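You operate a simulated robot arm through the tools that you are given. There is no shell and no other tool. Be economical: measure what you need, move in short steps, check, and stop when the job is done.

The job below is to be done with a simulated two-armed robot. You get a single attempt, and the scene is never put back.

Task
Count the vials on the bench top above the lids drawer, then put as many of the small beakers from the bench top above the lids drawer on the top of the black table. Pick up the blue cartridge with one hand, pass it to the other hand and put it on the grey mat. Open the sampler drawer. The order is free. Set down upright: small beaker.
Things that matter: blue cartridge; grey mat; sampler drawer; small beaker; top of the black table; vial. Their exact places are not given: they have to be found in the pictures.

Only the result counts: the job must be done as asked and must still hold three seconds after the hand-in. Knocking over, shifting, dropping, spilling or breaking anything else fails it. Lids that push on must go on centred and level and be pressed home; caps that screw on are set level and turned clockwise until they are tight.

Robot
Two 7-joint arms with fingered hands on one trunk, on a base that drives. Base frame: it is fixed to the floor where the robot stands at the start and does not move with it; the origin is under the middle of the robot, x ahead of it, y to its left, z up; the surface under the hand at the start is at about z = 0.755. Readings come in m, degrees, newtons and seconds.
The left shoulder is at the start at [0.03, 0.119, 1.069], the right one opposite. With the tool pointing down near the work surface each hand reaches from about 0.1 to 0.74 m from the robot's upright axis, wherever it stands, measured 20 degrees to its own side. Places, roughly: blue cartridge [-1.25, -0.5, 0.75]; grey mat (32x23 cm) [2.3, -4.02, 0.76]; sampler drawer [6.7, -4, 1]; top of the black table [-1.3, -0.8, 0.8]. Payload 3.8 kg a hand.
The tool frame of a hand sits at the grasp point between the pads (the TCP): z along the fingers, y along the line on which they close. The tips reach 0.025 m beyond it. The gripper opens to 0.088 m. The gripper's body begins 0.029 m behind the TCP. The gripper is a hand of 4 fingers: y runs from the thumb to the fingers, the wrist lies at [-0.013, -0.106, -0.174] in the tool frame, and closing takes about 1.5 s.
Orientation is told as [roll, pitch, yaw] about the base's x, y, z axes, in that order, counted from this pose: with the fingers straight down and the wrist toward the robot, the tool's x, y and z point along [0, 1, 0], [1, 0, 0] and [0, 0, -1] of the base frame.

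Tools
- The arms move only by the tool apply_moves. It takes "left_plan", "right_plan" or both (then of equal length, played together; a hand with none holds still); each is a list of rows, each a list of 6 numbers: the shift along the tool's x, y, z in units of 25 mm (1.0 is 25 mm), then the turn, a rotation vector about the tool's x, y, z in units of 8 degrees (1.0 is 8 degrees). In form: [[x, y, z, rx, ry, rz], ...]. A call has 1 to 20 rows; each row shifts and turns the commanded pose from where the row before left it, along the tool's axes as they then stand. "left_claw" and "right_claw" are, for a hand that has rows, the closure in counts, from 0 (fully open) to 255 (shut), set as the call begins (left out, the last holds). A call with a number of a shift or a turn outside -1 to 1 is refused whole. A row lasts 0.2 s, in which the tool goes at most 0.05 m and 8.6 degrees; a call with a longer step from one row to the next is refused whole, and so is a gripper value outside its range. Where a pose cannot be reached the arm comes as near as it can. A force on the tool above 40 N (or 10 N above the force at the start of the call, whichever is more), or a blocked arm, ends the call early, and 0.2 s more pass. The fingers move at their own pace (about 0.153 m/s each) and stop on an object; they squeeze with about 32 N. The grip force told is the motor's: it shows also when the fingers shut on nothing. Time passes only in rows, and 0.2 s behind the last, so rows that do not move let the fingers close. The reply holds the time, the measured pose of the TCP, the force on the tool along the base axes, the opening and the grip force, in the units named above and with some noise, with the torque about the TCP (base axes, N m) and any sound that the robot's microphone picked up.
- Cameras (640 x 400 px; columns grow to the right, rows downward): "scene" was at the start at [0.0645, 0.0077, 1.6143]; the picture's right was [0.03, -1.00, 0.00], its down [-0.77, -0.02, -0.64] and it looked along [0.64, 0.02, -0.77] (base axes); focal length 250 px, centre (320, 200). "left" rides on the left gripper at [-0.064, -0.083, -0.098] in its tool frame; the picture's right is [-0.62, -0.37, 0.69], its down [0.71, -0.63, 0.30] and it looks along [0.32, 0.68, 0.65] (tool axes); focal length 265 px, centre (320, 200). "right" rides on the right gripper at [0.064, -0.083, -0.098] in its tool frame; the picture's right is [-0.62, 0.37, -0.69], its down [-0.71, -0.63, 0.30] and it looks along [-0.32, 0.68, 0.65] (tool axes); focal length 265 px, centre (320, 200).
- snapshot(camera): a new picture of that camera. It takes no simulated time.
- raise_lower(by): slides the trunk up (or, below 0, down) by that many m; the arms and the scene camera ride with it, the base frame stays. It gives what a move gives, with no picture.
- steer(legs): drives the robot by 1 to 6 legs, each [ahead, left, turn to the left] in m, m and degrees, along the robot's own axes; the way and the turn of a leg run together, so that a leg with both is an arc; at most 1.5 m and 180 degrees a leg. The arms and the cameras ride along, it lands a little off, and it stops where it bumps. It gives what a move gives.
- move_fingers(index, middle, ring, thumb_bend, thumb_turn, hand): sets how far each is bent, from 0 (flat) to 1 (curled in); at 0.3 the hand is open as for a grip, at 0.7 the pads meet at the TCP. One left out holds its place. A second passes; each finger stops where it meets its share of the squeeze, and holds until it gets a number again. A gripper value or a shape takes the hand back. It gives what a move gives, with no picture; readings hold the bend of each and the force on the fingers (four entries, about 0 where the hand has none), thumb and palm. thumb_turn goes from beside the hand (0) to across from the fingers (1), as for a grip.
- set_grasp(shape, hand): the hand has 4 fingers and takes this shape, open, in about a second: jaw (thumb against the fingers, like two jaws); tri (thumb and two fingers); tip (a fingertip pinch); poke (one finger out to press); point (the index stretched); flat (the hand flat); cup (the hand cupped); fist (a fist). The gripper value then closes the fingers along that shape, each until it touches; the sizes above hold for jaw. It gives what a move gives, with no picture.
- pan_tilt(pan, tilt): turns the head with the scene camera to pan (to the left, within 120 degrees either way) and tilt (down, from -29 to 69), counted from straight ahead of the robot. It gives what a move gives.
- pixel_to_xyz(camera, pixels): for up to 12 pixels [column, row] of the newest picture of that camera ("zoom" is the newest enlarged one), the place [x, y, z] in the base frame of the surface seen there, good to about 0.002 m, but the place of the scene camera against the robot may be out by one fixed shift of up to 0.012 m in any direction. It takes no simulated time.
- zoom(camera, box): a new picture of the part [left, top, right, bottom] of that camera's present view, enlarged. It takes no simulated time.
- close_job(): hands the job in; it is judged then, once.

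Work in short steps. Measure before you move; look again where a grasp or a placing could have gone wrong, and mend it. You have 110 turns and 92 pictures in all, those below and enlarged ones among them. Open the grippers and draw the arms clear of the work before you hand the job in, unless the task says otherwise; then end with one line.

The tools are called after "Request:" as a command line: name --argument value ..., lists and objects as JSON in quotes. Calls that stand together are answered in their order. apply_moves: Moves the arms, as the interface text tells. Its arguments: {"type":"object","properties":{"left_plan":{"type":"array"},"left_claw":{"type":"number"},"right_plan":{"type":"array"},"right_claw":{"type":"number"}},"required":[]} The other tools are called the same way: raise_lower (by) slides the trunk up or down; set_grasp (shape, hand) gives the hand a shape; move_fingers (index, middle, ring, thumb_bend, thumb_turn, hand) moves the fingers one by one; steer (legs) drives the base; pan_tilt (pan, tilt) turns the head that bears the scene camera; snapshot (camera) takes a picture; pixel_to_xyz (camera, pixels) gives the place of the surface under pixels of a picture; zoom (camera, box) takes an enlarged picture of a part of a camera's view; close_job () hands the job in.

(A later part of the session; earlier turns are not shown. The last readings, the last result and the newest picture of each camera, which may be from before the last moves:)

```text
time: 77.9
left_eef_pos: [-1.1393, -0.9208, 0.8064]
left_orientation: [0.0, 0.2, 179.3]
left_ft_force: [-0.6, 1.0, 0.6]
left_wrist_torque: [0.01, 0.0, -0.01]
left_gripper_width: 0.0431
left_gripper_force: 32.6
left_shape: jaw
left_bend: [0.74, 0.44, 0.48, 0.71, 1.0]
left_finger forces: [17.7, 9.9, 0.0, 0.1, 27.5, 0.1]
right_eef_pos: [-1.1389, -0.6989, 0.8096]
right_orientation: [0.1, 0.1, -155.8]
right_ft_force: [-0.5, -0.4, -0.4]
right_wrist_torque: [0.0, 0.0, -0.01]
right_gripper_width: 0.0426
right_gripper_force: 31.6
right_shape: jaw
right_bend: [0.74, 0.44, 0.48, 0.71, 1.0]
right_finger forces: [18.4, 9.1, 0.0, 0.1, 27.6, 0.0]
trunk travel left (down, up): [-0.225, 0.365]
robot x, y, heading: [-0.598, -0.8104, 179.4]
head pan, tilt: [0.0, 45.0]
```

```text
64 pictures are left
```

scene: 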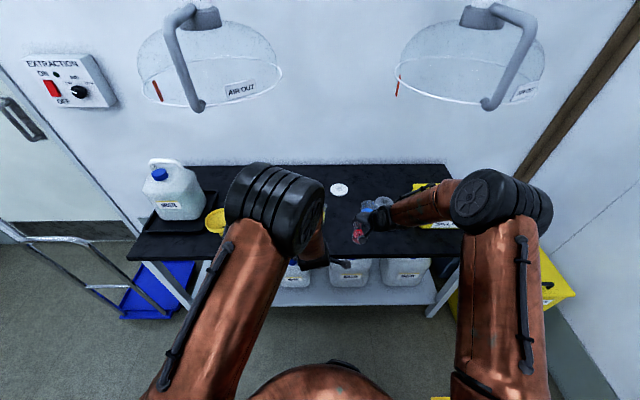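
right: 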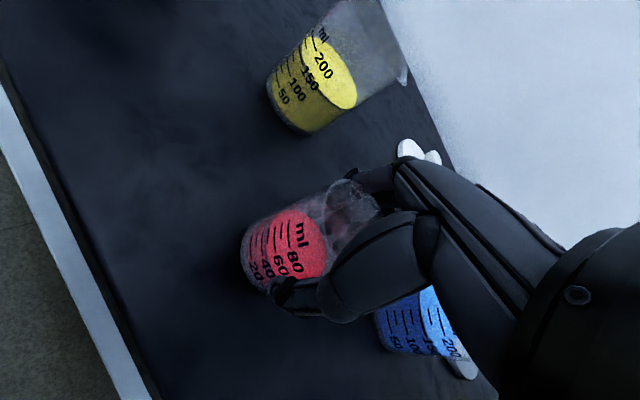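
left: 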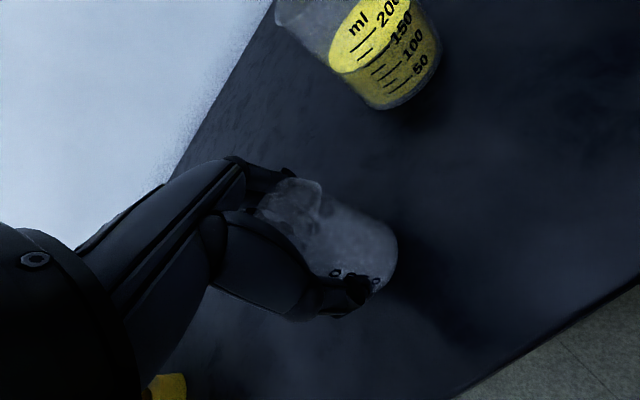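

Clear all round. I lower the last few millimetres (left 5 mm, right 7 mm) and read the forces.

Request:
apply_moves --left_plan '[[0, 0, 0.08, 0, 0, 0], [0, 0, 0.08, 0, 0, 0], [0, 0, 0.04, 0, 0, 0], [0, 0, 0, 0, 0, 0]]' --right_plan '[[0, 0, 0.1, 0, 0, 0], [0, 0, 0.1, 0, 0, 0], [0, 0, 0.07, 0, 0, 0], [0, 0, 0, 0, 0, 0]]'

```text
time: 78.9
left_eef_pos: [-1.1379, -0.9193, 0.8018]
left_orientation: [0.1, 0.1, 179.3]
left_ft_force: [0.4, 0.9, -0.3]
left_wrist_torque: [-0.02, 0.03, -0.03]
left_gripper_width: 0.043
left_gripper_force: 31.9
left_shape: jaw
left_bend: [0.74, 0.44, 0.48, 0.71, 1.0]
left_finger forces: [17.7, 9.8, 0.1, 0.1, 27.5, 0.1]
right_eef_pos: [-1.1388, -0.6988, 0.8038]
right_orientation: [0.0, 0.0, -155.9]
right_ft_force: [0.4, 0.8, 6.4]
right_wrist_torque: [0.0, 0.08, 0.0]
right_gripper_width: 0.0428
right_gripper_force: 31.9
right_shape: jaw
right_bend: [0.74, 0.44, 0.48, 0.71, 1.0]
right_finger forces: [18.7, 9.6, 0.1, 0.1, 28.4, 0.0]
trunk travel left (down, up): [-0.225, 0.365]
robot x, y, heading: [-0.5941, -0.8109, 179.3]
head pan, tilt: [0.0, 45.0]
```

Right is on the top (6 N). Left goes 1.5 mm more.

Request:
apply_moves --left_plan '[[0, 0, 0.03, 0, 0, 0], [0, 0, 0.03, 0, 0, 0], [0, 0, 0, 0, 0, 0]]'

```text
time: 79.7
left_eef_pos: [-1.1385, -0.921, 0.8015]
left_orientation: [0.1, -0.1, 179.4]
left_ft_force: [-0.1, 0.4, 4.5]
left_wrist_torque: [0.01, 0.04, 0.02]
left_gripper_width: 0.0428
left_gripper_force: 31.8
left_shape: jaw
left_bend: [0.74, 0.44, 0.48, 0.71, 1.0]
left_finger forces: [17.9, 9.9, 0.1, 0.0, 28.2, 0.0]
right_eef_pos: [-1.1377, -0.7011, 0.8024]
right_orientation: [0.0, 0.0, -155.9]
right_ft_force: [-3.0, 0.6, 7.2]
right_wrist_torque: [-0.07, 0.09, -0.01]
right_gripper_width: 0.0428
right_gripper_force: 31.9
right_shape: jaw
right_bend: [0.74, 0.44, 0.48, 0.71, 1.0]
right_finger forces: [19.8, 10.5, 0.2, 0.1, 28.1, 0.0]
trunk travel left (down, up): [-0.225, 0.365]
robot x, y, heading: [-0.5985, -0.8132, 179.6]
head pan, tilt: [0.0, 45.0]
```

Both rest on the top. I open both hands, then draw straight up.

Request:
apply_moves --left_plan '[[0, 0, 0, 0, 0, 0], [0, 0, 0, 0, 0, 0], [0, 0, 0, 0, 0, 0], [0, 0, 0, 0, 0, 0], [0, 0, 0, 0, 0, 0], [0, 0, 0, 0, 0, 0], [0, 0, 0, 0, 0, 0], [0, 0, -0.4, 0, 0, 0], [0, 0, -0.8, 0, 0, 0], [0, 0, -0.8, 0, 0, 0], [0, 0, -0.8, 0, 0, 0], [0, 0, -0.8, 0, 0, 0], [0, 0, -0.8, 0, 0, 0], [0, 0, -0.8, 0, 0, 0], [0, 0, -0.8, 0, 0, 0]]' --right_plan '[[0, 0, 0, 0, 0, 0], [0, 0, 0, 0, 0, 0], [0, 0, 0, 0, 0, 0], [0, 0, 0, 0, 0, 0], [0, 0, 0, 0, 0, 0], [0, 0, 0, 0, 0, 0], [0, 0, 0, 0, 0, 0], [0, 0, -0.4, 0, 0, 0], [0, 0, -0.8, 0, 0, 0], [0, 0, -0.8, 0, 0, 0], [0, 0, -0.8, 0, 0, 0], [0, 0, -0.8, 0, 0, 0], [0, 0, -0.8, 0, 0, 0], [0, 0, -0.8, 0, 0, 0], [0, 0, -0.8, 0, 0, 0]]' --left_claw 0 --right_claw 0

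Request:
snapshot --camera "left"

Request:
snapshot --camera "right"

```text
time: 82.9
left_eef_pos: [-1.1381, -0.9209, 0.9519]
left_orientation: [0.0, 0.0, 179.3]
left_ft_force: [-0.1, -0.8, 0.1]
left_wrist_torque: [-0.01, 0.02, 0.02]
left_gripper_width: 0.0876
left_gripper_force: 0.1
left_shape: jaw
left_bend: [0.3, 0.3, 0.3, 0.3, 0.98]
left_finger forces: [0.1, 0.0, 0.0, 0.0, 0.0, 0.0]
right_eef_pos: [-1.137, -0.7004, 0.9527]
right_orientation: [0.0, 0.0, -155.9]
right_ft_force: [-0.2, -0.1, -0.5]
right_wrist_torque: [-0.01, 0.01, 0.01]
right_gripper_width: 0.0876
right_gripper_force: 0.0
right_shape: jaw
right_bend: [0.3, 0.3, 0.3, 0.3, 0.98]
right_finger forces: [0.1, 0.0, 0.0, 0.0, 0.0, 0.0]
trunk travel left (down, up): [-0.225, 0.365]
robot x, y, heading: [-0.5979, -0.8101, 179.1]
head pan, tilt: [0.0, 45.0]
```

```text
63 pictures are left
```

left: 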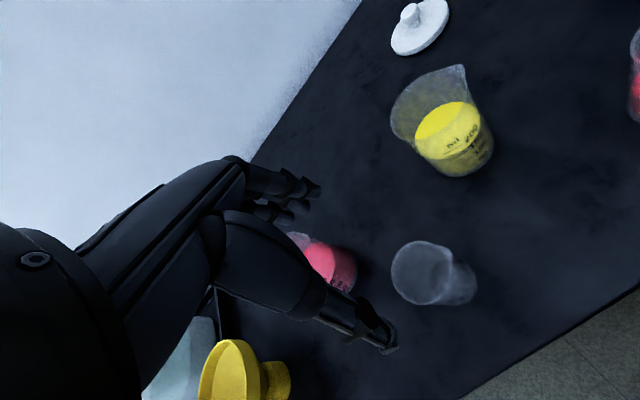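

```text
62 pictures are left
```

right: 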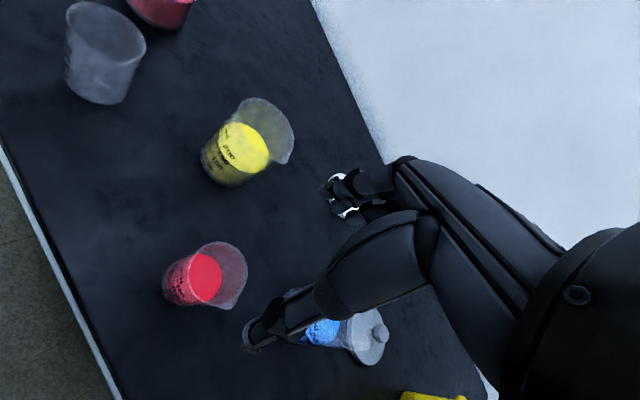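

Both beakers stand upright. I go back to the bench end for empty beaker B at about (0.600, 0.040).

Request:
steer --legs '[[-0.15, 0, 0], [0, 0, -179], [0, 0.8, 0], [0.44, 0, 0]]'

Request:
snapshot --camera "left"

```text
time: 97.7
left_eef_pos: [0.5218, 0.1088, 0.9505]
left_orientation: [0.0, 0.0, 0.4]
left_ft_force: [-0.2, -1.0, 0.5]
left_wrist_torque: [0.01, 0.05, 0.01]
left_gripper_width: 0.0876
left_gripper_force: 0.0
left_shape: jaw
left_bend: [0.3, 0.3, 0.3, 0.3, 0.98]
left_finger forces: [0.0, 0.0, 0.1, 0.1, 0.0, 0.0]
right_eef_pos: [0.5237, -0.1124, 0.952]
right_orientation: [0.0, 0.0, 25.2]
right_ft_force: [0.2, -0.5, -0.4]
right_wrist_torque: [-0.01, 0.02, -0.01]
right_gripper_width: 0.0877
right_gripper_force: 0.0
right_shape: jaw
right_bend: [0.3, 0.3, 0.3, 0.3, 0.98]
right_finger forces: [0.0, 0.1, 0.1, 0.0, 0.2, 0.0]
trunk travel left (down, up): [-0.225, 0.365]
robot x, y, heading: [-0.0185, -0.01, 0.2]
head pan, tilt: [0.0, 45.0]
```

```text
61 pictures are left
```

left: 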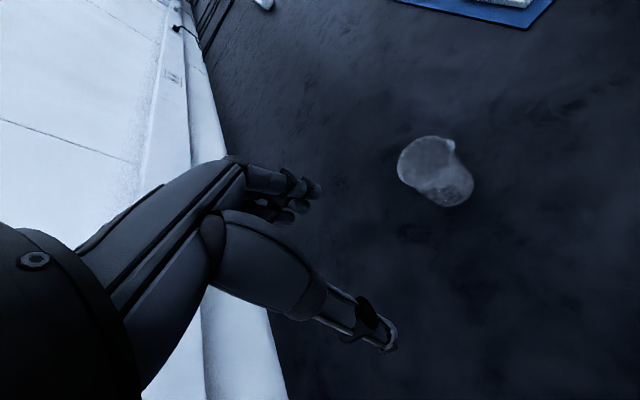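

I shift the left hand to over B and check with its camera.

Request:
apply_moves --left_plan '[[-0.55, 0.63, 0, 0, 0, 0], [-0.55, 0.63, 0, 0, 0, 0], [-0.55, 0.63, 0, 0, 0, 0], [-0.55, 0.62, 0, 0, 0, 0], [-0.55, 0.62, 0, 0, 0, 0]]'

Request:
snapshot --camera "left"

Request:
pixel_to_xyz --camera "left" --pixels '[[410, 285], [425, 300], [465, 305], [490, 285], [460, 290], [480, 260]]'

```text
time: 98.8
left_eef_pos: [0.5996, 0.0419, 0.9513]
left_orientation: [0.0, 0.2, 0.4]
left_ft_force: [0.2, 0.4, -0.1]
left_wrist_torque: [0.02, 0.02, 0.01]
left_gripper_width: 0.0873
left_gripper_force: 0.1
left_shape: jaw
left_bend: [0.3, 0.3, 0.3, 0.3, 0.98]
left_finger forces: [0.0, 0.1, 0.0, 0.1, 0.1, 0.0]
right_eef_pos: [0.5251, -0.1126, 0.9521]
right_orientation: [0.1, 0.1, 25.3]
right_ft_force: [-0.1, 0.0, -0.4]
right_wrist_torque: [-0.04, -0.01, -0.01]
right_gripper_width: 0.0875
right_gripper_force: 0.1
right_shape: jaw
right_bend: [0.3, 0.3, 0.3, 0.3, 0.98]
right_finger forces: [0.0, 0.0, 0.1, 0.0, 0.1, 0.1]
trunk travel left (down, up): [-0.225, 0.365]
robot x, y, heading: [-0.0155, -0.0097, 0.4]
head pan, tilt: [0.0, 45.0]
```

```text
60 pictures are left
```

left: 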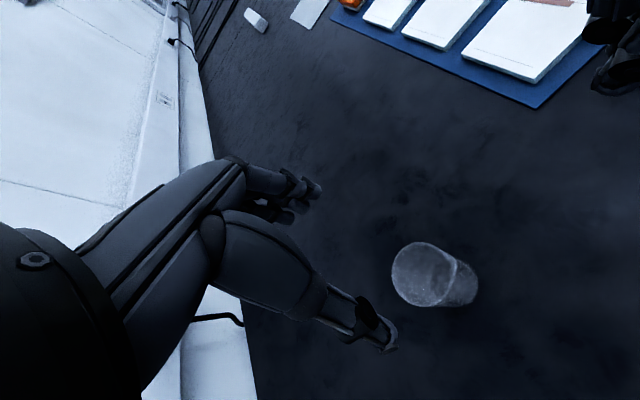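

```text
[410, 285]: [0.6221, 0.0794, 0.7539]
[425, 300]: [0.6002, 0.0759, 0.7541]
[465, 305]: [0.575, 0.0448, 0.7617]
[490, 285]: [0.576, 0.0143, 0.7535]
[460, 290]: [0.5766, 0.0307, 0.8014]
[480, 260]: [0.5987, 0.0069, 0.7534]
```

B is centred under the TCP. I descend to z≈0.802 and close.

Request:
apply_moves --left_plan '[[0, -0.05, 0.75, 0, 0, 0], [0, 0, 0.75, 0, 0, 0], [0, 0, 0.75, 0, 0, 0], [0, 0, 0.75, 0, 0, 0], [0, 0, 0.75, 0, 0, 0], [0, 0, 0.75, 0, 0, 0], [0, 0, 0.75, 0, 0, 0], [0, 0, 0.7, 0, 0, 0]]'

Request:
apply_moves --left_plan '[[0, 0, 0, 0, 0, 0], [0, 0, 0, 0, 0, 0], [0, 0, 0, 0, 0, 0], [0, 0, 0, 0, 0, 0], [0, 0, 0, 0, 0, 0], [0, 0, 0, 0, 0, 0], [0, 0, 0, 0, 0, 0], [0, 0, 0, 0, 0, 0]]' --left_claw 160

```text
time: 100.7
left_eef_pos: [0.5988, 0.0409, 0.8011]
left_orientation: [0.1, 0.0, 0.5]
left_ft_force: [-0.2, -0.8, 0.0]
left_wrist_torque: [-0.02, -0.01, -0.01]
left_gripper_width: 0.0874
left_gripper_force: 0.0
left_shape: jaw
left_bend: [0.3, 0.3, 0.3, 0.3, 0.98]
left_finger forces: [0.0, 0.0, 0.0, 0.0, 0.0, 0.0]
right_eef_pos: [0.525, -0.1125, 0.9514]
right_orientation: [0.0, 0.0, 25.2]
right_ft_force: [-0.8, -0.5, -0.6]
right_wrist_torque: [0.01, -0.02, 0.0]
right_gripper_width: 0.0878
right_gripper_force: 0.1
right_shape: jaw
right_bend: [0.3, 0.3, 0.3, 0.3, 0.98]
right_finger forces: [0.0, 0.1, 0.0, 0.0, 0.0, 0.0]
trunk travel left (down, up): [-0.225, 0.365]
robot x, y, heading: [-0.0187, -0.0134, 0.5]
head pan, tilt: [0.0, 45.0]
```

```text
time: 102.5
left_eef_pos: [0.5986, 0.041, 0.8018]
left_orientation: [-0.1, 0.0, 0.4]
left_ft_force: [0.7, -0.3, -0.2]
left_wrist_torque: [0.0, -0.01, 0.01]
left_gripper_width: 0.0432
left_gripper_force: 32.2
left_shape: jaw
left_bend: [0.74, 0.44, 0.48, 0.71, 1.0]
left_finger forces: [17.9, 9.8, 0.2, 0.1, 28.0, 0.0]
right_eef_pos: [0.5254, -0.1125, 0.9514]
right_orientation: [0.0, 0.0, 25.1]
right_ft_force: [-0.3, 1.2, -1.1]
right_wrist_torque: [-0.03, 0.01, 0.0]
right_gripper_width: 0.0876
right_gripper_force: 0.0
right_shape: jaw
right_bend: [0.3, 0.3, 0.3, 0.3, 0.98]
right_finger forces: [0.1, 0.0, 0.0, 0.0, 0.0, 0.0]
trunk travel left (down, up): [-0.225, 0.365]
robot x, y, heading: [-0.0184, -0.0174, 0.5]
head pan, tilt: [0.0, 45.0]
```

B is held. I lift it while drawing the right hand up and out to the right so the two don't crowd.

Request:
apply_moves --left_plan '[[0, 0, -0.5, 0, 0, 0], [0, 0, -0.7, 0, 0, 0], [0, 0, -0.7, 0, 0, 0], [0, 0, -0.7, 0, 0, 0], [0, 0, -0.7, 0, 0, 0], [0, 0, -0.7, 0, 0, 0], [0, 0, -0.7, 0, 0, 0], [0, 0, -0.7, 0, 0, 0], [0, 0, -0.6, 0, 0, 0], [0, 0, 0, 0, 0, 0], [-0.45, -0.6, 0, 0, 0, 0], [-0.45, -0.6, 0, 0, 0, 0], [-0.45, -0.6, 0, 0, 0, 0], [-0.45, -0.6, 0, 0, 0, 0], [-0.45, -0.6, 0, 0, 0, 0]]' --right_plan '[[0, 0, -0.8, 0, 0, 0], [0, 0, -0.8, 0, 0, 0], [0, 0, -0.8, 0, 0, 0], [0, 0, -0.8, 0, 0, 0], [0, 0, -0.8, 0, 0, 0], [-0.68, -0.66, 0, 0, 0, 0], [-0.68, -0.66, 0, 0, 0, 0], [-0.68, -0.66, 0, 0, 0, 0], [-0.68, -0.66, 0, 0, 0, 0], [-0.68, -0.66, 0, 0, 0, 0], [-0.68, -0.66, 0, 0, 0, 0], [-0.68, -0.66, 0, 0, 0, 0], [-0.68, -0.66, 0, 0, 0, 0], [-0.6, -0.6, 0, 0, 0, 0], [0, 0, 0, 0, 0, 0]]'

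Request:
snapshot --camera "left"

```text
time: 105.7
left_eef_pos: [0.5223, -0.0161, 0.9521]
left_orientation: [-0.1, 0.0, 0.4]
left_ft_force: [0.1, 0.2, 0.0]
left_wrist_torque: [-0.01, -0.03, -0.03]
left_gripper_width: 0.0433
left_gripper_force: 31.7
left_shape: jaw
left_bend: [0.74, 0.44, 0.48, 0.71, 1.0]
left_finger forces: [18.0, 9.9, 0.1, 0.0, 28.1, 0.0]
right_eef_pos: [0.4573, -0.3126, 1.0516]
right_orientation: [0.0, -0.1, 25.1]
right_ft_force: [0.4, -0.4, -0.3]
right_wrist_torque: [0.01, -0.01, -0.01]
right_gripper_width: 0.0877
right_gripper_force: 0.1
right_shape: jaw
right_bend: [0.3, 0.3, 0.3, 0.3, 0.98]
right_finger forces: [0.0, 0.0, 0.0, 0.0, 0.0, 0.1]
trunk travel left (down, up): [-0.225, 0.365]
robot x, y, heading: [-0.0207, -0.0082, 0.3]
head pan, tilt: [0.0, 45.0]
```

```text
59 pictures are left
```

left: 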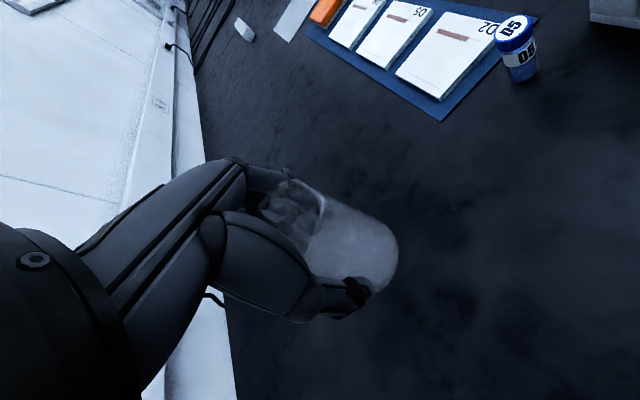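

I carry B to the black table the same way.

Request:
steer --legs '[[-0.43, 0, 0], [0, -0.8, 0], [0, 0, 179], [0.14, 0, 0]]'

Request:
snapshot --camera "left"

Request:
snapshot --camera "right"

```text
time: 120.4
left_eef_pos: [-1.1261, -0.7937, 0.9511]
left_orientation: [0.0, 0.1, 179.4]
left_ft_force: [-0.1, 0.1, -0.4]
left_wrist_torque: [0.03, 0.02, -0.02]
left_gripper_width: 0.0427
left_gripper_force: 32.2
left_shape: jaw
left_bend: [0.74, 0.44, 0.48, 0.71, 1.0]
left_finger forces: [17.6, 9.8, 0.1, 0.0, 27.4, 0.0]
right_eef_pos: [-1.0541, -0.4997, 1.0519]
right_orientation: [0.0, 0.0, -155.7]
right_ft_force: [0.0, -0.9, 0.0]
right_wrist_torque: [0.0, -0.01, -0.02]
right_gripper_width: 0.088
right_gripper_force: 0.1
right_shape: jaw
right_bend: [0.3, 0.3, 0.3, 0.3, 0.98]
right_finger forces: [0.0, 0.1, 0.0, 0.0, 0.0, 0.0]
trunk travel left (down, up): [-0.225, 0.365]
robot x, y, heading: [-0.5826, -0.8127, 179.6]
head pan, tilt: [0.0, 45.0]
```

```text
58 pictures are left
```

left: 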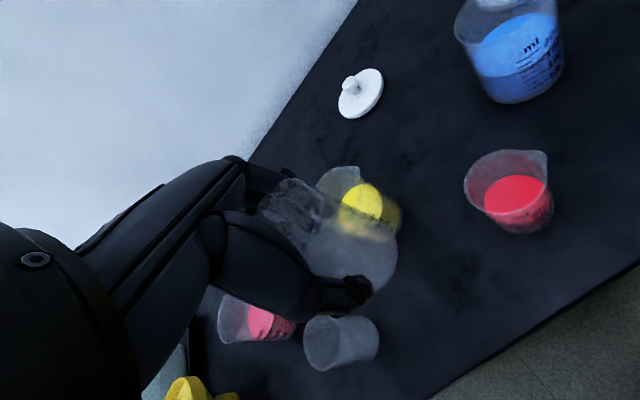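

```text
57 pictures are left
```

right: 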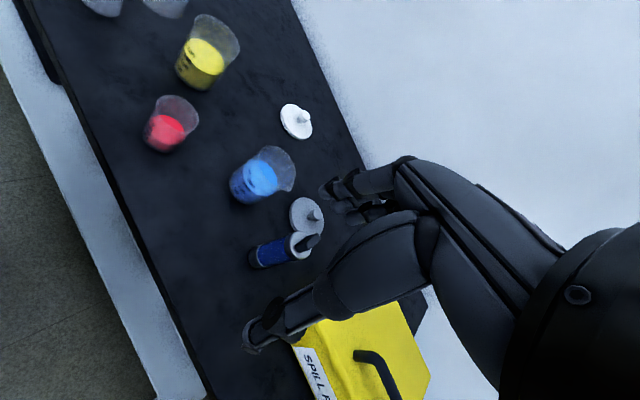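

I probe the neighbours and table edge with the wrist cameras before lowering B.

Request:
pixel_to_xyz --camera "right" --pixels '[[306, 215], [300, 240], [255, 256], [275, 258], [250, 185], [305, 330], [315, 390], [330, 320], [150, 290], [285, 118], [290, 240], [155, 135]]'

Request:
pixel_to_xyz --camera "left" --pixels '[[500, 355], [490, 360], [395, 205], [375, 340], [350, 365], [485, 210], [540, 222], [515, 195]]'

```text
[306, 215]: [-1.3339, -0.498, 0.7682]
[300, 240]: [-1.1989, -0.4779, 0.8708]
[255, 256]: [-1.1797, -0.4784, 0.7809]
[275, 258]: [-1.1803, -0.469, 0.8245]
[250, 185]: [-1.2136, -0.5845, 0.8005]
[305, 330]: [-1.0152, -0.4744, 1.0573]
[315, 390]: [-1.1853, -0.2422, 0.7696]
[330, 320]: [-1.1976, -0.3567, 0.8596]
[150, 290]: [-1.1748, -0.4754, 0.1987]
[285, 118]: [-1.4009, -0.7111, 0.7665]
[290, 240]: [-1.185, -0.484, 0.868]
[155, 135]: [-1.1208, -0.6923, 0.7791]
```

```text
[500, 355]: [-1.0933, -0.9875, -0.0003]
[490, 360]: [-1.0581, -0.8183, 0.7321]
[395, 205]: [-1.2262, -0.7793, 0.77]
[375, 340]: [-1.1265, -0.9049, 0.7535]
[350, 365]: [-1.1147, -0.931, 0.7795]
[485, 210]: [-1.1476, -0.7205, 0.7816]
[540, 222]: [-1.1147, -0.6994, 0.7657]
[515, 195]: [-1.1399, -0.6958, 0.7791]
```

Edge is at x≈-1.06. I set B at (-1.13, -0.81), lowering until it's about to touch.

Request:
apply_moves --left_plan '[[0.65, 0.14, 0, 0, 0, 0], [0, 0, 0.7, 0, 0, 0], [0, 0, 0.7, 0, 0, 0], [0, 0, 0.7, 0, 0, 0], [0, 0, 0.7, 0, 0, 0], [0, 0, 0.7, 0, 0, 0], [0, 0, 0.7, 0, 0, 0], [0, 0, 0.7, 0, 0, 0], [0, 0, 0.6, 0, 0, 0], [0, 0, 0.35, 0, 0, 0], [0, 0, 0, 0, 0, 0]]'

Request:
snapshot --camera "left"

```text
time: 122.8
left_eef_pos: [-1.1293, -0.8111, 0.8057]
left_orientation: [0.0, -0.1, 179.5]
left_ft_force: [-0.8, -0.1, 1.0]
left_wrist_torque: [-0.03, 0.01, 0.0]
left_gripper_width: 0.0424
left_gripper_force: 32.5
left_shape: jaw
left_bend: [0.74, 0.44, 0.48, 0.71, 1.0]
left_finger forces: [17.6, 9.8, 0.1, 0.1, 27.5, 0.1]
right_eef_pos: [-1.0534, -0.4991, 1.0514]
right_orientation: [0.0, 0.0, -155.6]
right_ft_force: [-0.2, 0.7, -0.6]
right_wrist_torque: [-0.01, -0.05, 0.03]
right_gripper_width: 0.0876
right_gripper_force: 0.1
right_shape: jaw
right_bend: [0.3, 0.3, 0.3, 0.3, 0.98]
right_finger forces: [0.0, 0.0, 0.0, 0.0, 0.1, 0.0]
trunk travel left (down, up): [-0.225, 0.365]
robot x, y, heading: [-0.5815, -0.8061, 179.4]
head pan, tilt: [0.0, 45.0]
```

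```text
56 pictures are left
```

left: 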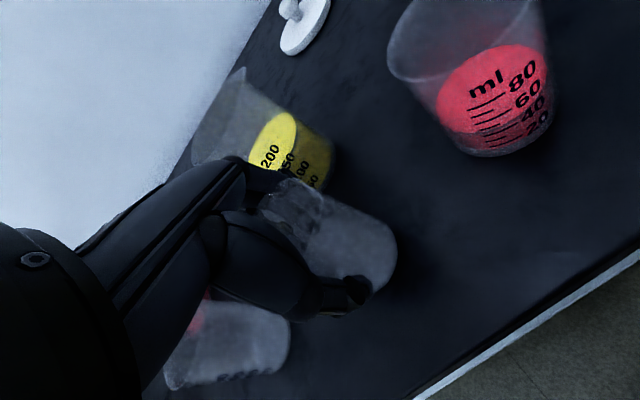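

Clear of the neighbours. I lower 5 mm more to contact.

Request:
apply_moves --left_plan '[[0, 0, 0.09, 0, 0, 0], [0, 0, 0.08, 0, 0, 0], [0, 0, 0.03, 0, 0, 0], [0, 0, 0, 0, 0, 0]]'

```text
time: 123.8
left_eef_pos: [-1.1286, -0.8108, 0.8011]
left_orientation: [0.1, -0.1, 179.4]
left_ft_force: [0.7, -0.7, 7.0]
left_wrist_torque: [0.0, 0.06, 0.01]
left_gripper_width: 0.043
left_gripper_force: 31.8
left_shape: jaw
left_bend: [0.74, 0.44, 0.48, 0.71, 1.0]
left_finger forces: [18.2, 10.1, 0.1, 0.1, 28.5, 0.0]
right_eef_pos: [-1.0532, -0.5004, 1.0513]
right_orientation: [-0.1, 0.0, -155.7]
right_ft_force: [-0.5, -0.2, 0.7]
right_wrist_torque: [0.0, 0.0, -0.03]
right_gripper_width: 0.0876
right_gripper_force: 0.1
right_shape: jaw
right_bend: [0.3, 0.3, 0.3, 0.3, 0.98]
right_finger forces: [0.1, 0.0, 0.1, 0.0, 0.0, 0.0]
trunk travel left (down, up): [-0.225, 0.365]
robot x, y, heading: [-0.581, -0.8063, 179.4]
head pan, tilt: [0.0, 45.0]
```

Contact at 7 N. I open part-way (count 50) and rise straight up.

Request:
apply_moves --left_plan '[[0, 0, 0, 0, 0, 0], [0, 0, 0, 0, 0, 0], [0, 0, 0, 0, 0, 0], [0, 0, 0, 0, 0, 0], [0, 0, 0, 0, 0, 0], [0, 0, 0, 0, 0, 0], [0, 0, -0.4, 0, 0, 0], [0, 0, -0.8, 0, 0, 0], [0, 0, -0.8, 0, 0, 0], [0, 0, -0.8, 0, 0, 0], [0, 0, -0.8, 0, 0, 0], [0, 0, -0.8, 0, 0, 0], [0, 0, -0.8, 0, 0, 0], [0, 0, -0.8, 0, 0, 0]]' --left_claw 50

Request:
snapshot --camera "left"

```text
time: 126.8
left_eef_pos: [-1.1296, -0.8103, 0.9504]
left_orientation: [0.0, 0.2, 179.6]
left_ft_force: [0.7, -0.4, 0.2]
left_wrist_torque: [-0.03, 0.0, 0.03]
left_gripper_width: 0.0707
left_gripper_force: 0.1
left_shape: jaw
left_bend: [0.27, 0.34, 0.32, 0.49, 0.99]
left_finger forces: [0.0, 0.0, 0.0, 0.0, 0.0, 0.1]
right_eef_pos: [-1.0531, -0.4994, 1.0523]
right_orientation: [-0.1, 0.0, -155.6]
right_ft_force: [-0.1, 0.6, 0.5]
right_wrist_torque: [-0.01, -0.01, 0.01]
right_gripper_width: 0.0878
right_gripper_force: 0.0
right_shape: jaw
right_bend: [0.3, 0.3, 0.3, 0.3, 0.98]
right_finger forces: [0.0, 0.1, 0.0, 0.0, 0.0, 0.0]
trunk travel left (down, up): [-0.225, 0.365]
robot x, y, heading: [-0.581, -0.8066, 179.3]
head pan, tilt: [0.0, 45.0]
```

```text
55 pictures are left
```

left: 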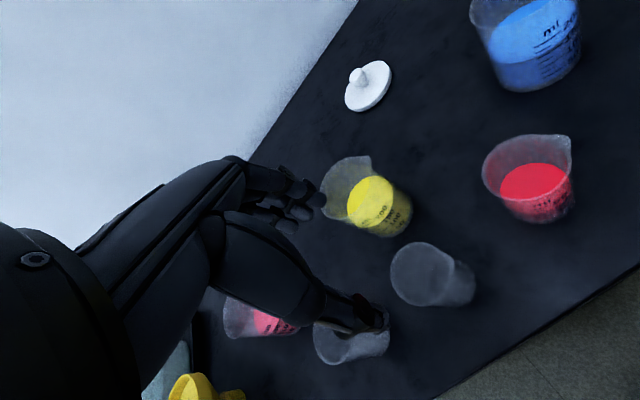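

All three stand. Now the cartridge; I take a close look with the right camera.

Request:
zoom --camera "right" --box '[220, 200, 348, 280]'

Request:
pixel_to_xyz --camera "zoom" --pixels '[[395, 205], [400, 240], [425, 230], [450, 190], [150, 290], [165, 250], [180, 335], [300, 260], [280, 310], [480, 185], [365, 190]]'

```text
5.00 times, centred on (284, 240) of right
```

zoom: 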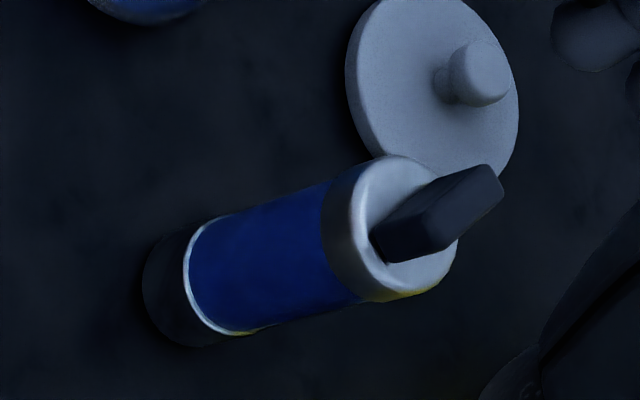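

```text
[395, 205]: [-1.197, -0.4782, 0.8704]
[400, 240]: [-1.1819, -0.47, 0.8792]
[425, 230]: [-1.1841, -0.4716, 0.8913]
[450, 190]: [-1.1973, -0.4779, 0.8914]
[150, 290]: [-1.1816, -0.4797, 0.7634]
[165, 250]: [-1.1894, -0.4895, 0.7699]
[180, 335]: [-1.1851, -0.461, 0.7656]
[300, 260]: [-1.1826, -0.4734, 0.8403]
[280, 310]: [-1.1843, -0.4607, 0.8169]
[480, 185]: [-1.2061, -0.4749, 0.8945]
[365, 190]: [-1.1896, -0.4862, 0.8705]
```

The cartridge is a 34 mm cylinder centred near (-1.197,-0.472), z 0.755–0.87 with a nozzle to 0.895. Before planning the hand-over I measure my own fingers' spread with the left camera.

Request:
zoom --camera "left" --box '[230, 150, 410, 360]'

Request:
pixel_to_xyz --camera "left" --pixels '[[310, 190], [316, 201], [300, 212], [285, 225], [290, 180], [270, 205], [375, 318], [370, 345], [340, 330], [350, 300], [260, 175], [280, 300]]'

```text
1.90 times, centred on (320, 255) of left
```

zoom: 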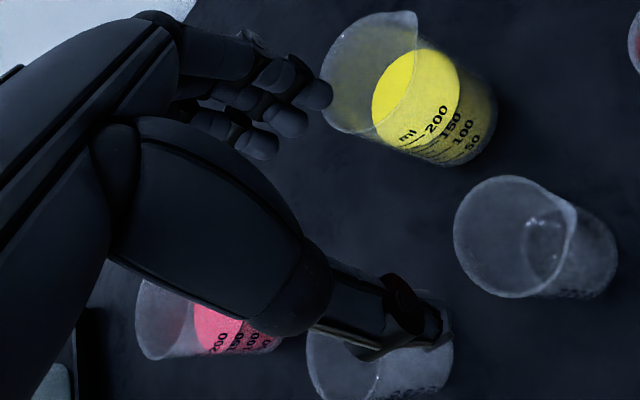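

```text
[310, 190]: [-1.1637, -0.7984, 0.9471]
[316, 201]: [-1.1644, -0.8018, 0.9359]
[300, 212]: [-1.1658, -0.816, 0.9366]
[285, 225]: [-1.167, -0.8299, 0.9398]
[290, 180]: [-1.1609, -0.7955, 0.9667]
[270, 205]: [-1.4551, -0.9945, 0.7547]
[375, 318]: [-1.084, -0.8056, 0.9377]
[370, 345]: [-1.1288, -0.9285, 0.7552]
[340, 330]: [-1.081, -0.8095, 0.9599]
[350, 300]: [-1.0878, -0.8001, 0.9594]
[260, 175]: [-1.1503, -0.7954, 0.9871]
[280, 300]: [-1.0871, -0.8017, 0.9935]
```

Finger spread spans only about −0.018…+0.03 m in tool x, so a right-from-above / left-from-side hand-over will fit. I first withdraw the left hand up and back and square the right hand to yaw 180.

Request:
apply_moves --left_plan '[[0, 0, -0.8, 0, 0, 0], [0, 0, -0.8, 0, 0, 0], [0, 0, -0.8, 0, 0, 0], [0.4, -0.8, -0.8, 0, 0, 0], [0.4, -0.8, -0.8, 0, 0, 0], [0.4, -0.8, 0, 0, 0, 0], [0.4, -0.8, 0, 0, 0, 0], [0.4, -0.8, 0, 0, 0, 0]]' --right_plan '[[0, 0, 0, 0, 0, 0.76], [0, 0, 0, 0, 0, 0.76], [0, 0, 0, 0, 0, 0.76], [0, 0, 0, 0, 0, 0.76], [0, 0, 0, 0, 0, 0], [0, 0, 0, 0, 0, 0], [0, 0, 0, 0, 0, 0], [0, 0, 0, 0, 0, 0]]' --left_claw 0

Request:
steer --legs '[[0.03, -0.2, 0]]'

```text
time: 128.6
left_eef_pos: [-1.0286, -0.8615, 1.0506]
left_orientation: [-0.1, 0.0, 179.5]
left_ft_force: [-0.4, 0.3, 0.0]
left_wrist_torque: [0.02, -0.02, 0.01]
left_gripper_width: 0.0874
left_gripper_force: 0.0
left_shape: jaw
left_bend: [0.3, 0.3, 0.3, 0.3, 0.98]
left_finger forces: [0.0, 0.0, 0.0, 0.1, 0.0, 0.1]
right_eef_pos: [-1.0529, -0.4993, 1.0521]
right_orientation: [-0.1, 0.0, 180.0]
right_ft_force: [0.6, -0.2, 0.5]
right_wrist_torque: [0.03, 0.02, 0.01]
right_gripper_width: 0.0878
right_gripper_force: 0.1
right_shape: jaw
right_bend: [0.3, 0.3, 0.3, 0.3, 0.98]
right_finger forces: [0.0, 0.0, 0.0, 0.0, 0.0, 0.1]
trunk travel left (down, up): [-0.225, 0.365]
robot x, y, heading: [-0.5861, -0.8086, 179.4]
head pan, tilt: [0.0, 45.0]
```

```text
time: 130.2
left_eef_pos: [-1.0574, -0.6594, 1.0511]
left_orientation: [0.0, 0.1, 179.3]
left_ft_force: [1.2, 0.2, 0.9]
left_wrist_torque: [-0.01, 0.0, 0.03]
left_gripper_width: 0.0879
left_gripper_force: 0.0
left_shape: jaw
left_bend: [0.3, 0.3, 0.3, 0.3, 0.98]
left_finger forces: [0.0, 0.1, 0.0, 0.0, 0.1, 0.0]
right_eef_pos: [-1.0827, -0.2971, 1.0516]
right_orientation: [-0.1, 0.0, 179.9]
right_ft_force: [0.8, 0.8, -0.2]
right_wrist_torque: [0.02, 0.03, 0.01]
right_gripper_width: 0.0879
right_gripper_force: 0.0
right_shape: jaw
right_bend: [0.3, 0.3, 0.3, 0.3, 0.98]
right_finger forces: [0.1, 0.0, 0.0, 0.0, 0.0, 0.0]
trunk travel left (down, up): [-0.225, 0.365]
robot x, y, heading: [-0.6081, -0.6055, 179.5]
head pan, tilt: [0.0, 45.0]
```

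I bring the right hand over the cartridge at z≈1.0 and look.

Request:
apply_moves --right_plan '[[0.78, 0.51, 0.2, 0, 0, 0], [0.78, 0.51, 0.2, 0, 0, 0], [0.78, 0.51, 0.2, 0, 0, 0], [0.78, 0.51, 0.2, 0, 0, 0], [0.78, 0.51, 0.2, 0, 0, 0], [0.78, 0.51, 0.2, 0, 0, 0], [0.78, 0.51, 0.2, 0, 0, 0], [0.78, 0.5, 0.2, 0, 0, 0], [0.76, 0.5, 0.2, 0, 0, 0], [0, 0, 0, 0, 0, 0]]'

Request:
snapshot --camera "right"

```text
time: 132.4
left_eef_pos: [-1.0572, -0.6597, 1.0509]
left_orientation: [0.0, 0.0, 179.4]
left_ft_force: [-0.6, -0.4, 0.1]
left_wrist_torque: [0.03, 0.03, -0.01]
left_gripper_width: 0.0879
left_gripper_force: 0.0
left_shape: jaw
left_bend: [0.3, 0.3, 0.3, 0.3, 0.98]
left_finger forces: [0.0, 0.0, 0.0, 0.1, 0.0, 0.0]
right_eef_pos: [-1.1965, -0.4733, 1.0069]
right_orientation: [0.0, -0.1, 179.9]
right_ft_force: [0.0, 0.4, 0.8]
right_wrist_torque: [-0.02, 0.0, 0.04]
right_gripper_width: 0.0878
right_gripper_force: 0.0
right_shape: jaw
right_bend: [0.3, 0.3, 0.3, 0.3, 0.98]
right_finger forces: [0.0, 0.1, 0.0, 0.0, 0.1, 0.0]
trunk travel left (down, up): [-0.225, 0.365]
robot x, y, heading: [-0.6148, -0.6025, 179.7]
head pan, tilt: [0.0, 45.0]
```

```text
52 pictures are left
```

right: 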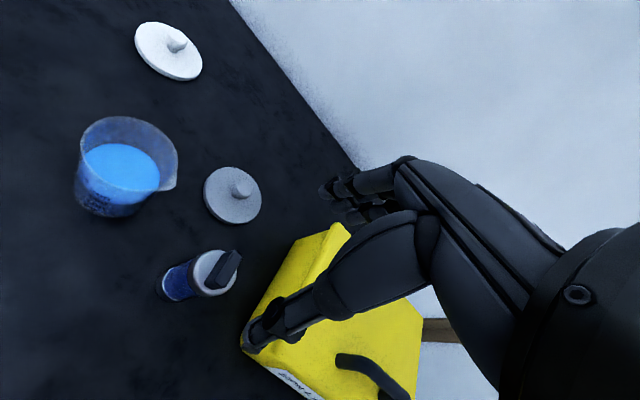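

The cartridge top is right on the TCP line (214,273). I descend to z≈0.870 and check before closing.

Request:
apply_moves --right_plan '[[0, 0, 0.7, 0, 0, 0], [0, 0, 0.7, 0, 0, 0], [0, 0, 0.7, 0, 0, 0], [0, 0, 0.7, 0, 0, 0], [0, 0, 0.7, 0, 0, 0], [0, 0, 0.7, 0, 0, 0], [0, 0, 0.7, 0, 0, 0], [0, 0, 0.55, 0, 0, 0]]'

Request:
snapshot --camera "right"

```text
time: 134.2
left_eef_pos: [-1.0579, -0.6602, 1.0511]
left_orientation: [0.0, 0.2, 179.4]
left_ft_force: [-0.4, -0.3, -0.3]
left_wrist_torque: [-0.01, 0.0, -0.01]
left_gripper_width: 0.088
left_gripper_force: 0.0
left_shape: jaw
left_bend: [0.3, 0.3, 0.3, 0.3, 0.98]
left_finger forces: [0.0, 0.0, 0.0, 0.0, 0.0, 0.0]
right_eef_pos: [-1.1964, -0.473, 0.8684]
right_orientation: [0.0, 0.0, 179.9]
right_ft_force: [0.7, 0.5, -0.8]
right_wrist_torque: [0.03, 0.01, -0.01]
right_gripper_width: 0.0878
right_gripper_force: 0.2
right_shape: jaw
right_bend: [0.3, 0.3, 0.3, 0.3, 0.98]
right_finger forces: [0.0, 0.1, 0.0, 0.0, 0.1, 0.1]
trunk travel left (down, up): [-0.225, 0.365]
robot x, y, heading: [-0.61, -0.6013, 179.3]
head pan, tilt: [0.0, 45.0]
```

```text
51 pictures are left
```

right: 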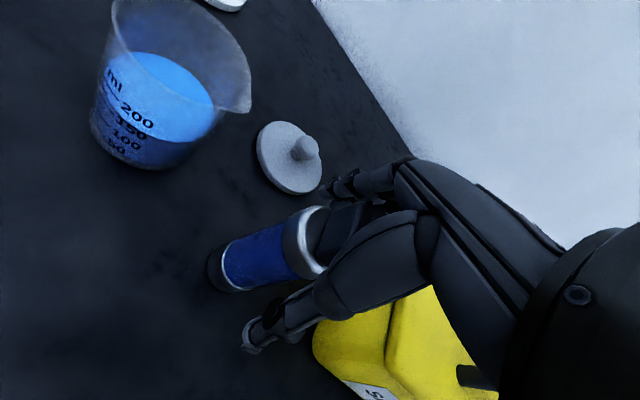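

The cartridge top lies between thumb and fingers. I close and lift slightly to test.

Request:
apply_moves --right_plan '[[0, 0, 0, 0, 0, 0], [0, 0, 0, 0, 0, 0], [0, 0, 0, 0, 0, 0], [0, 0, 0, 0, 0, 0], [0, 0, 0, 0, 0, 0], [0, 0, 0, 0, 0, 0], [0, 0, 0, 0, 0, 0], [0, 0, 0, 0, 0, 0]]' --right_claw 220

Request:
apply_moves --right_plan '[[0, 0, -0.4, 0, 0, 0], [0, 0, -0.4, 0, 0, 0], [0, 0, -0.4, 0, 0, 0]]'

Request:
snapshot --camera "right"

```text
time: 136.0
left_eef_pos: [-1.0583, -0.6611, 1.0511]
left_orientation: [0.1, 0.1, 179.4]
left_ft_force: [-0.2, 0.4, 0.2]
left_wrist_torque: [0.0, 0.0, -0.01]
left_gripper_width: 0.0876
left_gripper_force: 0.0
left_shape: jaw
left_bend: [0.3, 0.3, 0.3, 0.3, 0.98]
left_finger forces: [0.0, 0.1, 0.0, 0.0, 0.0, 0.0]
right_eef_pos: [-1.1962, -0.4727, 0.8693]
right_orientation: [0.0, 0.0, 179.9]
right_ft_force: [0.1, -0.1, 0.9]
right_wrist_torque: [-0.02, 0.01, -0.03]
right_gripper_width: 0.0312
right_gripper_force: 32.0
right_shape: jaw
right_bend: [0.74, 0.5, 0.55, 0.74, 1.0]
right_finger forces: [17.0, 10.9, 0.0, 0.1, 27.8, 0.0]
trunk travel left (down, up): [-0.225, 0.365]
robot x, y, heading: [-0.6099, -0.6074, 179.4]
head pan, tilt: [0.0, 45.0]
```

```text
time: 136.8
left_eef_pos: [-1.0584, -0.6599, 1.0502]
left_orientation: [0.0, 0.0, 179.4]
left_ft_force: [-0.8, 0.4, -0.4]
left_wrist_torque: [0.03, -0.02, 0.01]
left_gripper_width: 0.0877
left_gripper_force: 0.1
left_shape: jaw
left_bend: [0.3, 0.3, 0.3, 0.3, 0.98]
left_finger forces: [0.0, 0.0, 0.0, 0.0, 0.0, 0.0]
right_eef_pos: [-1.1958, -0.4728, 0.9013]
right_orientation: [0.0, 0.1, 179.9]
right_ft_force: [1.6, 0.8, -2.5]
right_wrist_torque: [-0.01, 0.0, -0.01]
right_gripper_width: 0.0313
right_gripper_force: 32.3
right_shape: jaw
right_bend: [0.74, 0.5, 0.55, 0.74, 1.0]
right_finger forces: [16.9, 10.9, 0.0, 0.0, 27.9, 0.1]
trunk travel left (down, up): [-0.225, 0.365]
robot x, y, heading: [-0.609, -0.6074, 179.3]
head pan, tilt: [0.0, 45.0]
```

```text
50 pictures are left
```

right: 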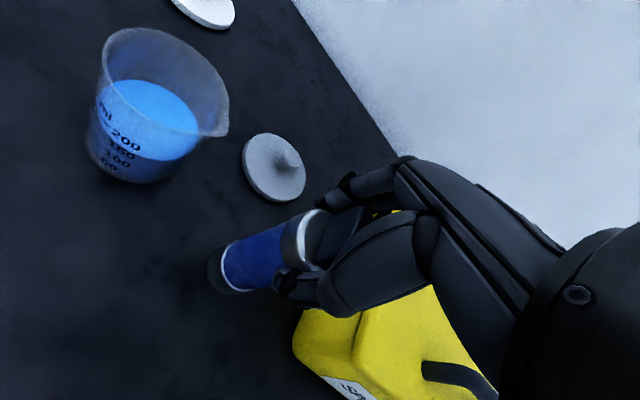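

It holds (about 2.5 N of weight). I raise it to z≈1.1 and back the robot away from the table.

Request:
apply_moves --right_plan '[[0, 0, -0.8, 0, 0, 0], [0, 0, -0.8, 0, 0, 0], [0, 0, -0.8, 0, 0, 0], [0, 0, -0.8, 0, 0, 0], [0, 0, -0.8, 0, 0, 0], [0, 0, -0.8, 0, 0, 0], [0, 0, -0.8, 0, 0, 0], [0, 0, -0.8, 0, 0, 0], [0, 0, -0.8, 0, 0, 0], [0, 0, -0.8, 0, 0, 0]]'

Request:
steer --legs '[[-0.3, 0, 0], [0, 0.5, 0]]'

```text
time: 139.0
left_eef_pos: [-1.059, -0.6613, 1.0501]
left_orientation: [0.0, 0.0, 179.4]
left_ft_force: [-0.1, -0.8, 0.2]
left_wrist_torque: [0.02, -0.01, 0.0]
left_gripper_width: 0.0878
left_gripper_force: 0.0
left_shape: jaw
left_bend: [0.3, 0.3, 0.3, 0.3, 0.98]
left_finger forces: [0.1, 0.0, 0.0, 0.0, 0.1, 0.1]
right_eef_pos: [-1.1954, -0.4725, 1.1022]
right_orientation: [0.0, 0.1, 179.9]
right_ft_force: [0.0, 0.8, -2.2]
right_wrist_torque: [0.01, 0.02, 0.04]
right_gripper_width: 0.0311
right_gripper_force: 32.2
right_shape: jaw
right_bend: [0.74, 0.5, 0.55, 0.74, 1.0]
right_finger forces: [17.0, 10.9, 0.0, 0.1, 27.8, 0.0]
trunk travel left (down, up): [-0.225, 0.365]
robot x, y, heading: [-0.6147, -0.6016, 179.5]
head pan, tilt: [0.0, 45.0]
```

```text
time: 143.6
left_eef_pos: [-0.7627, -1.1647, 1.0509]
left_orientation: [-0.1, 0.1, 179.3]
left_ft_force: [-0.8, 0.0, 0.0]
left_wrist_torque: [0.0, 0.03, -0.02]
left_gripper_width: 0.0879
left_gripper_force: 0.1
left_shape: jaw
left_bend: [0.3, 0.3, 0.3, 0.3, 0.98]
left_finger forces: [0.1, 0.0, 0.0, 0.1, 0.1, 0.0]
right_eef_pos: [-0.8985, -0.9777, 1.1]
right_orientation: [-0.1, 0.0, 179.7]
right_ft_force: [-0.2, -0.3, -3.5]
right_wrist_torque: [-0.03, -0.02, -0.02]
right_gripper_width: 0.0313
right_gripper_force: 31.7
right_shape: jaw
right_bend: [0.74, 0.5, 0.55, 0.74, 1.0]
right_finger forces: [16.9, 11.0, 0.0, 0.0, 27.9, 0.0]
trunk travel left (down, up): [-0.225, 0.365]
robot x, y, heading: [-0.3187, -1.1119, 179.2]
head pan, tilt: [0.0, 45.0]
```

I check the black table from here, then drive to the grey mat area across the free floor.

Request:
snapshot --camera "scene"

Request:
steer --legs '[[0, 0, 91], [0, 1.35, 0], [0, 1.25, 0], [1.5, 0, 0], [0.35, 0, 0]]'

Request:
snapshot --camera "scene"

```text
49 pictures are left
```

scene: 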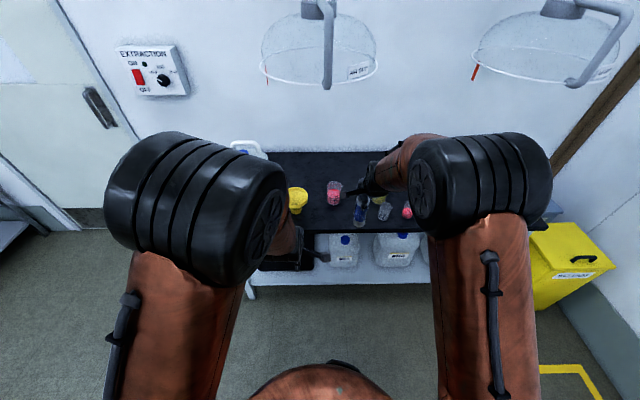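

```text
time: 169.0
left_eef_pos: [2.3422, -3.4208, 1.0513]
left_orientation: [-0.1, 0.0, -90.1]
left_ft_force: [0.7, 0.4, -0.1]
left_wrist_torque: [0.0, 0.0, -0.01]
left_gripper_width: 0.0879
left_gripper_force: 0.1
left_shape: jaw
left_bend: [0.3, 0.3, 0.3, 0.3, 0.98]
left_finger forces: [0.0, 0.0, 0.0, 0.0, 0.0, 0.1]
right_eef_pos: [2.1579, -3.5612, 1.1006]
right_orientation: [0.0, 0.2, -89.6]
right_ft_force: [0.6, -0.4, -2.0]
right_wrist_torque: [0.02, -0.02, -0.01]
right_gripper_width: 0.0308
right_gripper_force: 31.9
right_shape: jaw
right_bend: [0.74, 0.5, 0.55, 0.74, 1.0]
right_finger forces: [17.0, 10.9, 0.0, 0.1, 27.4, 0.0]
trunk travel left (down, up): [-0.225, 0.365]
robot x, y, heading: [2.2819, -2.9739, -90.4]
head pan, tilt: [0.0, 45.0]
```

```text
48 pictures are left
```

scene: 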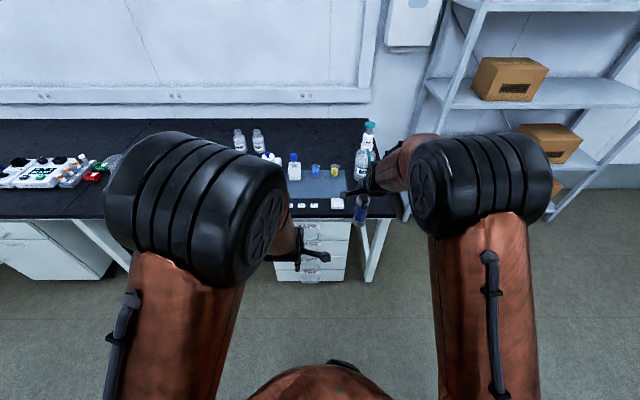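

Request:
zoom --camera "scene" --box '[220, 110, 400, 250]'

Request:
snapshot --camera "left"

Request:
snapshot --camera "right"

```text
2.86 times, centred on (310, 180) of scene
```

zoom: 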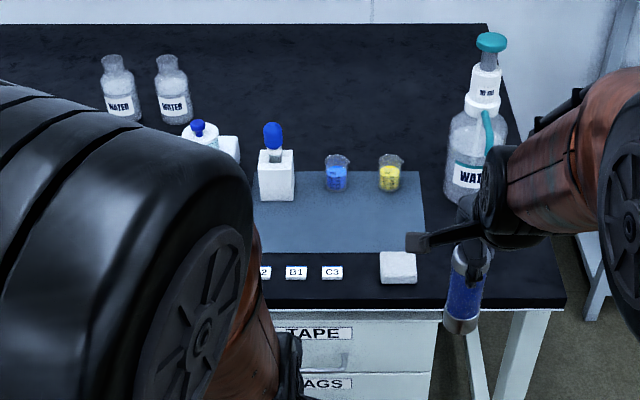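

```text
46 pictures are left
```

left: 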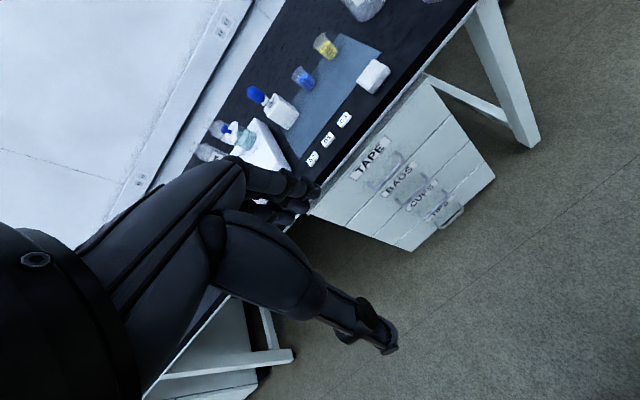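

```text
45 pictures are left
```

right: 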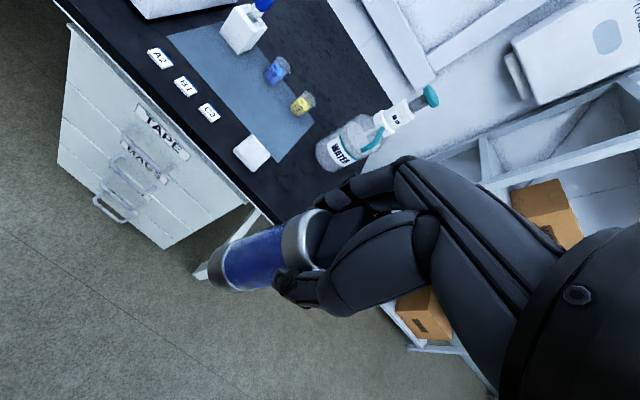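

The grey mat is seen with a free front strip; I probe its corners and the objects on it.

Request:
pixel_to_xyz --camera "zoom" --pixels '[[320, 80], [250, 80]]'

Request:
pixel_to_xyz --camera "right" --pixels '[[275, 162], [168, 37], [245, 45], [258, 150], [265, 168], [275, 82], [300, 112], [209, 112], [186, 86], [230, 115], [240, 130], [190, 60]]'

Request:
pixel_to_xyz --camera "scene" --pixels '[[343, 198], [340, 178], [297, 165], [296, 181], [315, 176], [331, 176], [310, 190], [330, 190], [300, 195], [332, 206], [353, 160], [300, 213]]'

```text
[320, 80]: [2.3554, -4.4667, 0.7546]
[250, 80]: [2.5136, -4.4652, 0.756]
```

```text
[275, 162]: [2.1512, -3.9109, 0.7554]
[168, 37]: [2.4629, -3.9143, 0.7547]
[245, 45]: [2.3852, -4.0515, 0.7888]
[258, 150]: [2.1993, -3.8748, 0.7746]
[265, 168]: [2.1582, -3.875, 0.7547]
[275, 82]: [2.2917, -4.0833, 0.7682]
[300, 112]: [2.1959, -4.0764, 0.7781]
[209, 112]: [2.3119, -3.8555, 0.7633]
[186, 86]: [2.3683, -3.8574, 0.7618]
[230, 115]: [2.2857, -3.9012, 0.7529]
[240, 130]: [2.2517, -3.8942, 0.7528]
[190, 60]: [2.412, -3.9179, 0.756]
```

```text
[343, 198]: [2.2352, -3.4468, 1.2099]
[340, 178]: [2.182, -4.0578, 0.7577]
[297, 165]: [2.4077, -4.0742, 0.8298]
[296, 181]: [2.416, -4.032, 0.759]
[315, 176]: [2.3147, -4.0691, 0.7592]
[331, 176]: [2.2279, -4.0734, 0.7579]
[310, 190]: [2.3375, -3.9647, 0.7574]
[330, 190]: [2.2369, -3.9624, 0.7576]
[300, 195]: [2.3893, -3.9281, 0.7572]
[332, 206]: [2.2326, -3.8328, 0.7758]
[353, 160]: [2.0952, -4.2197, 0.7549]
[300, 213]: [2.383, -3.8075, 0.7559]
```

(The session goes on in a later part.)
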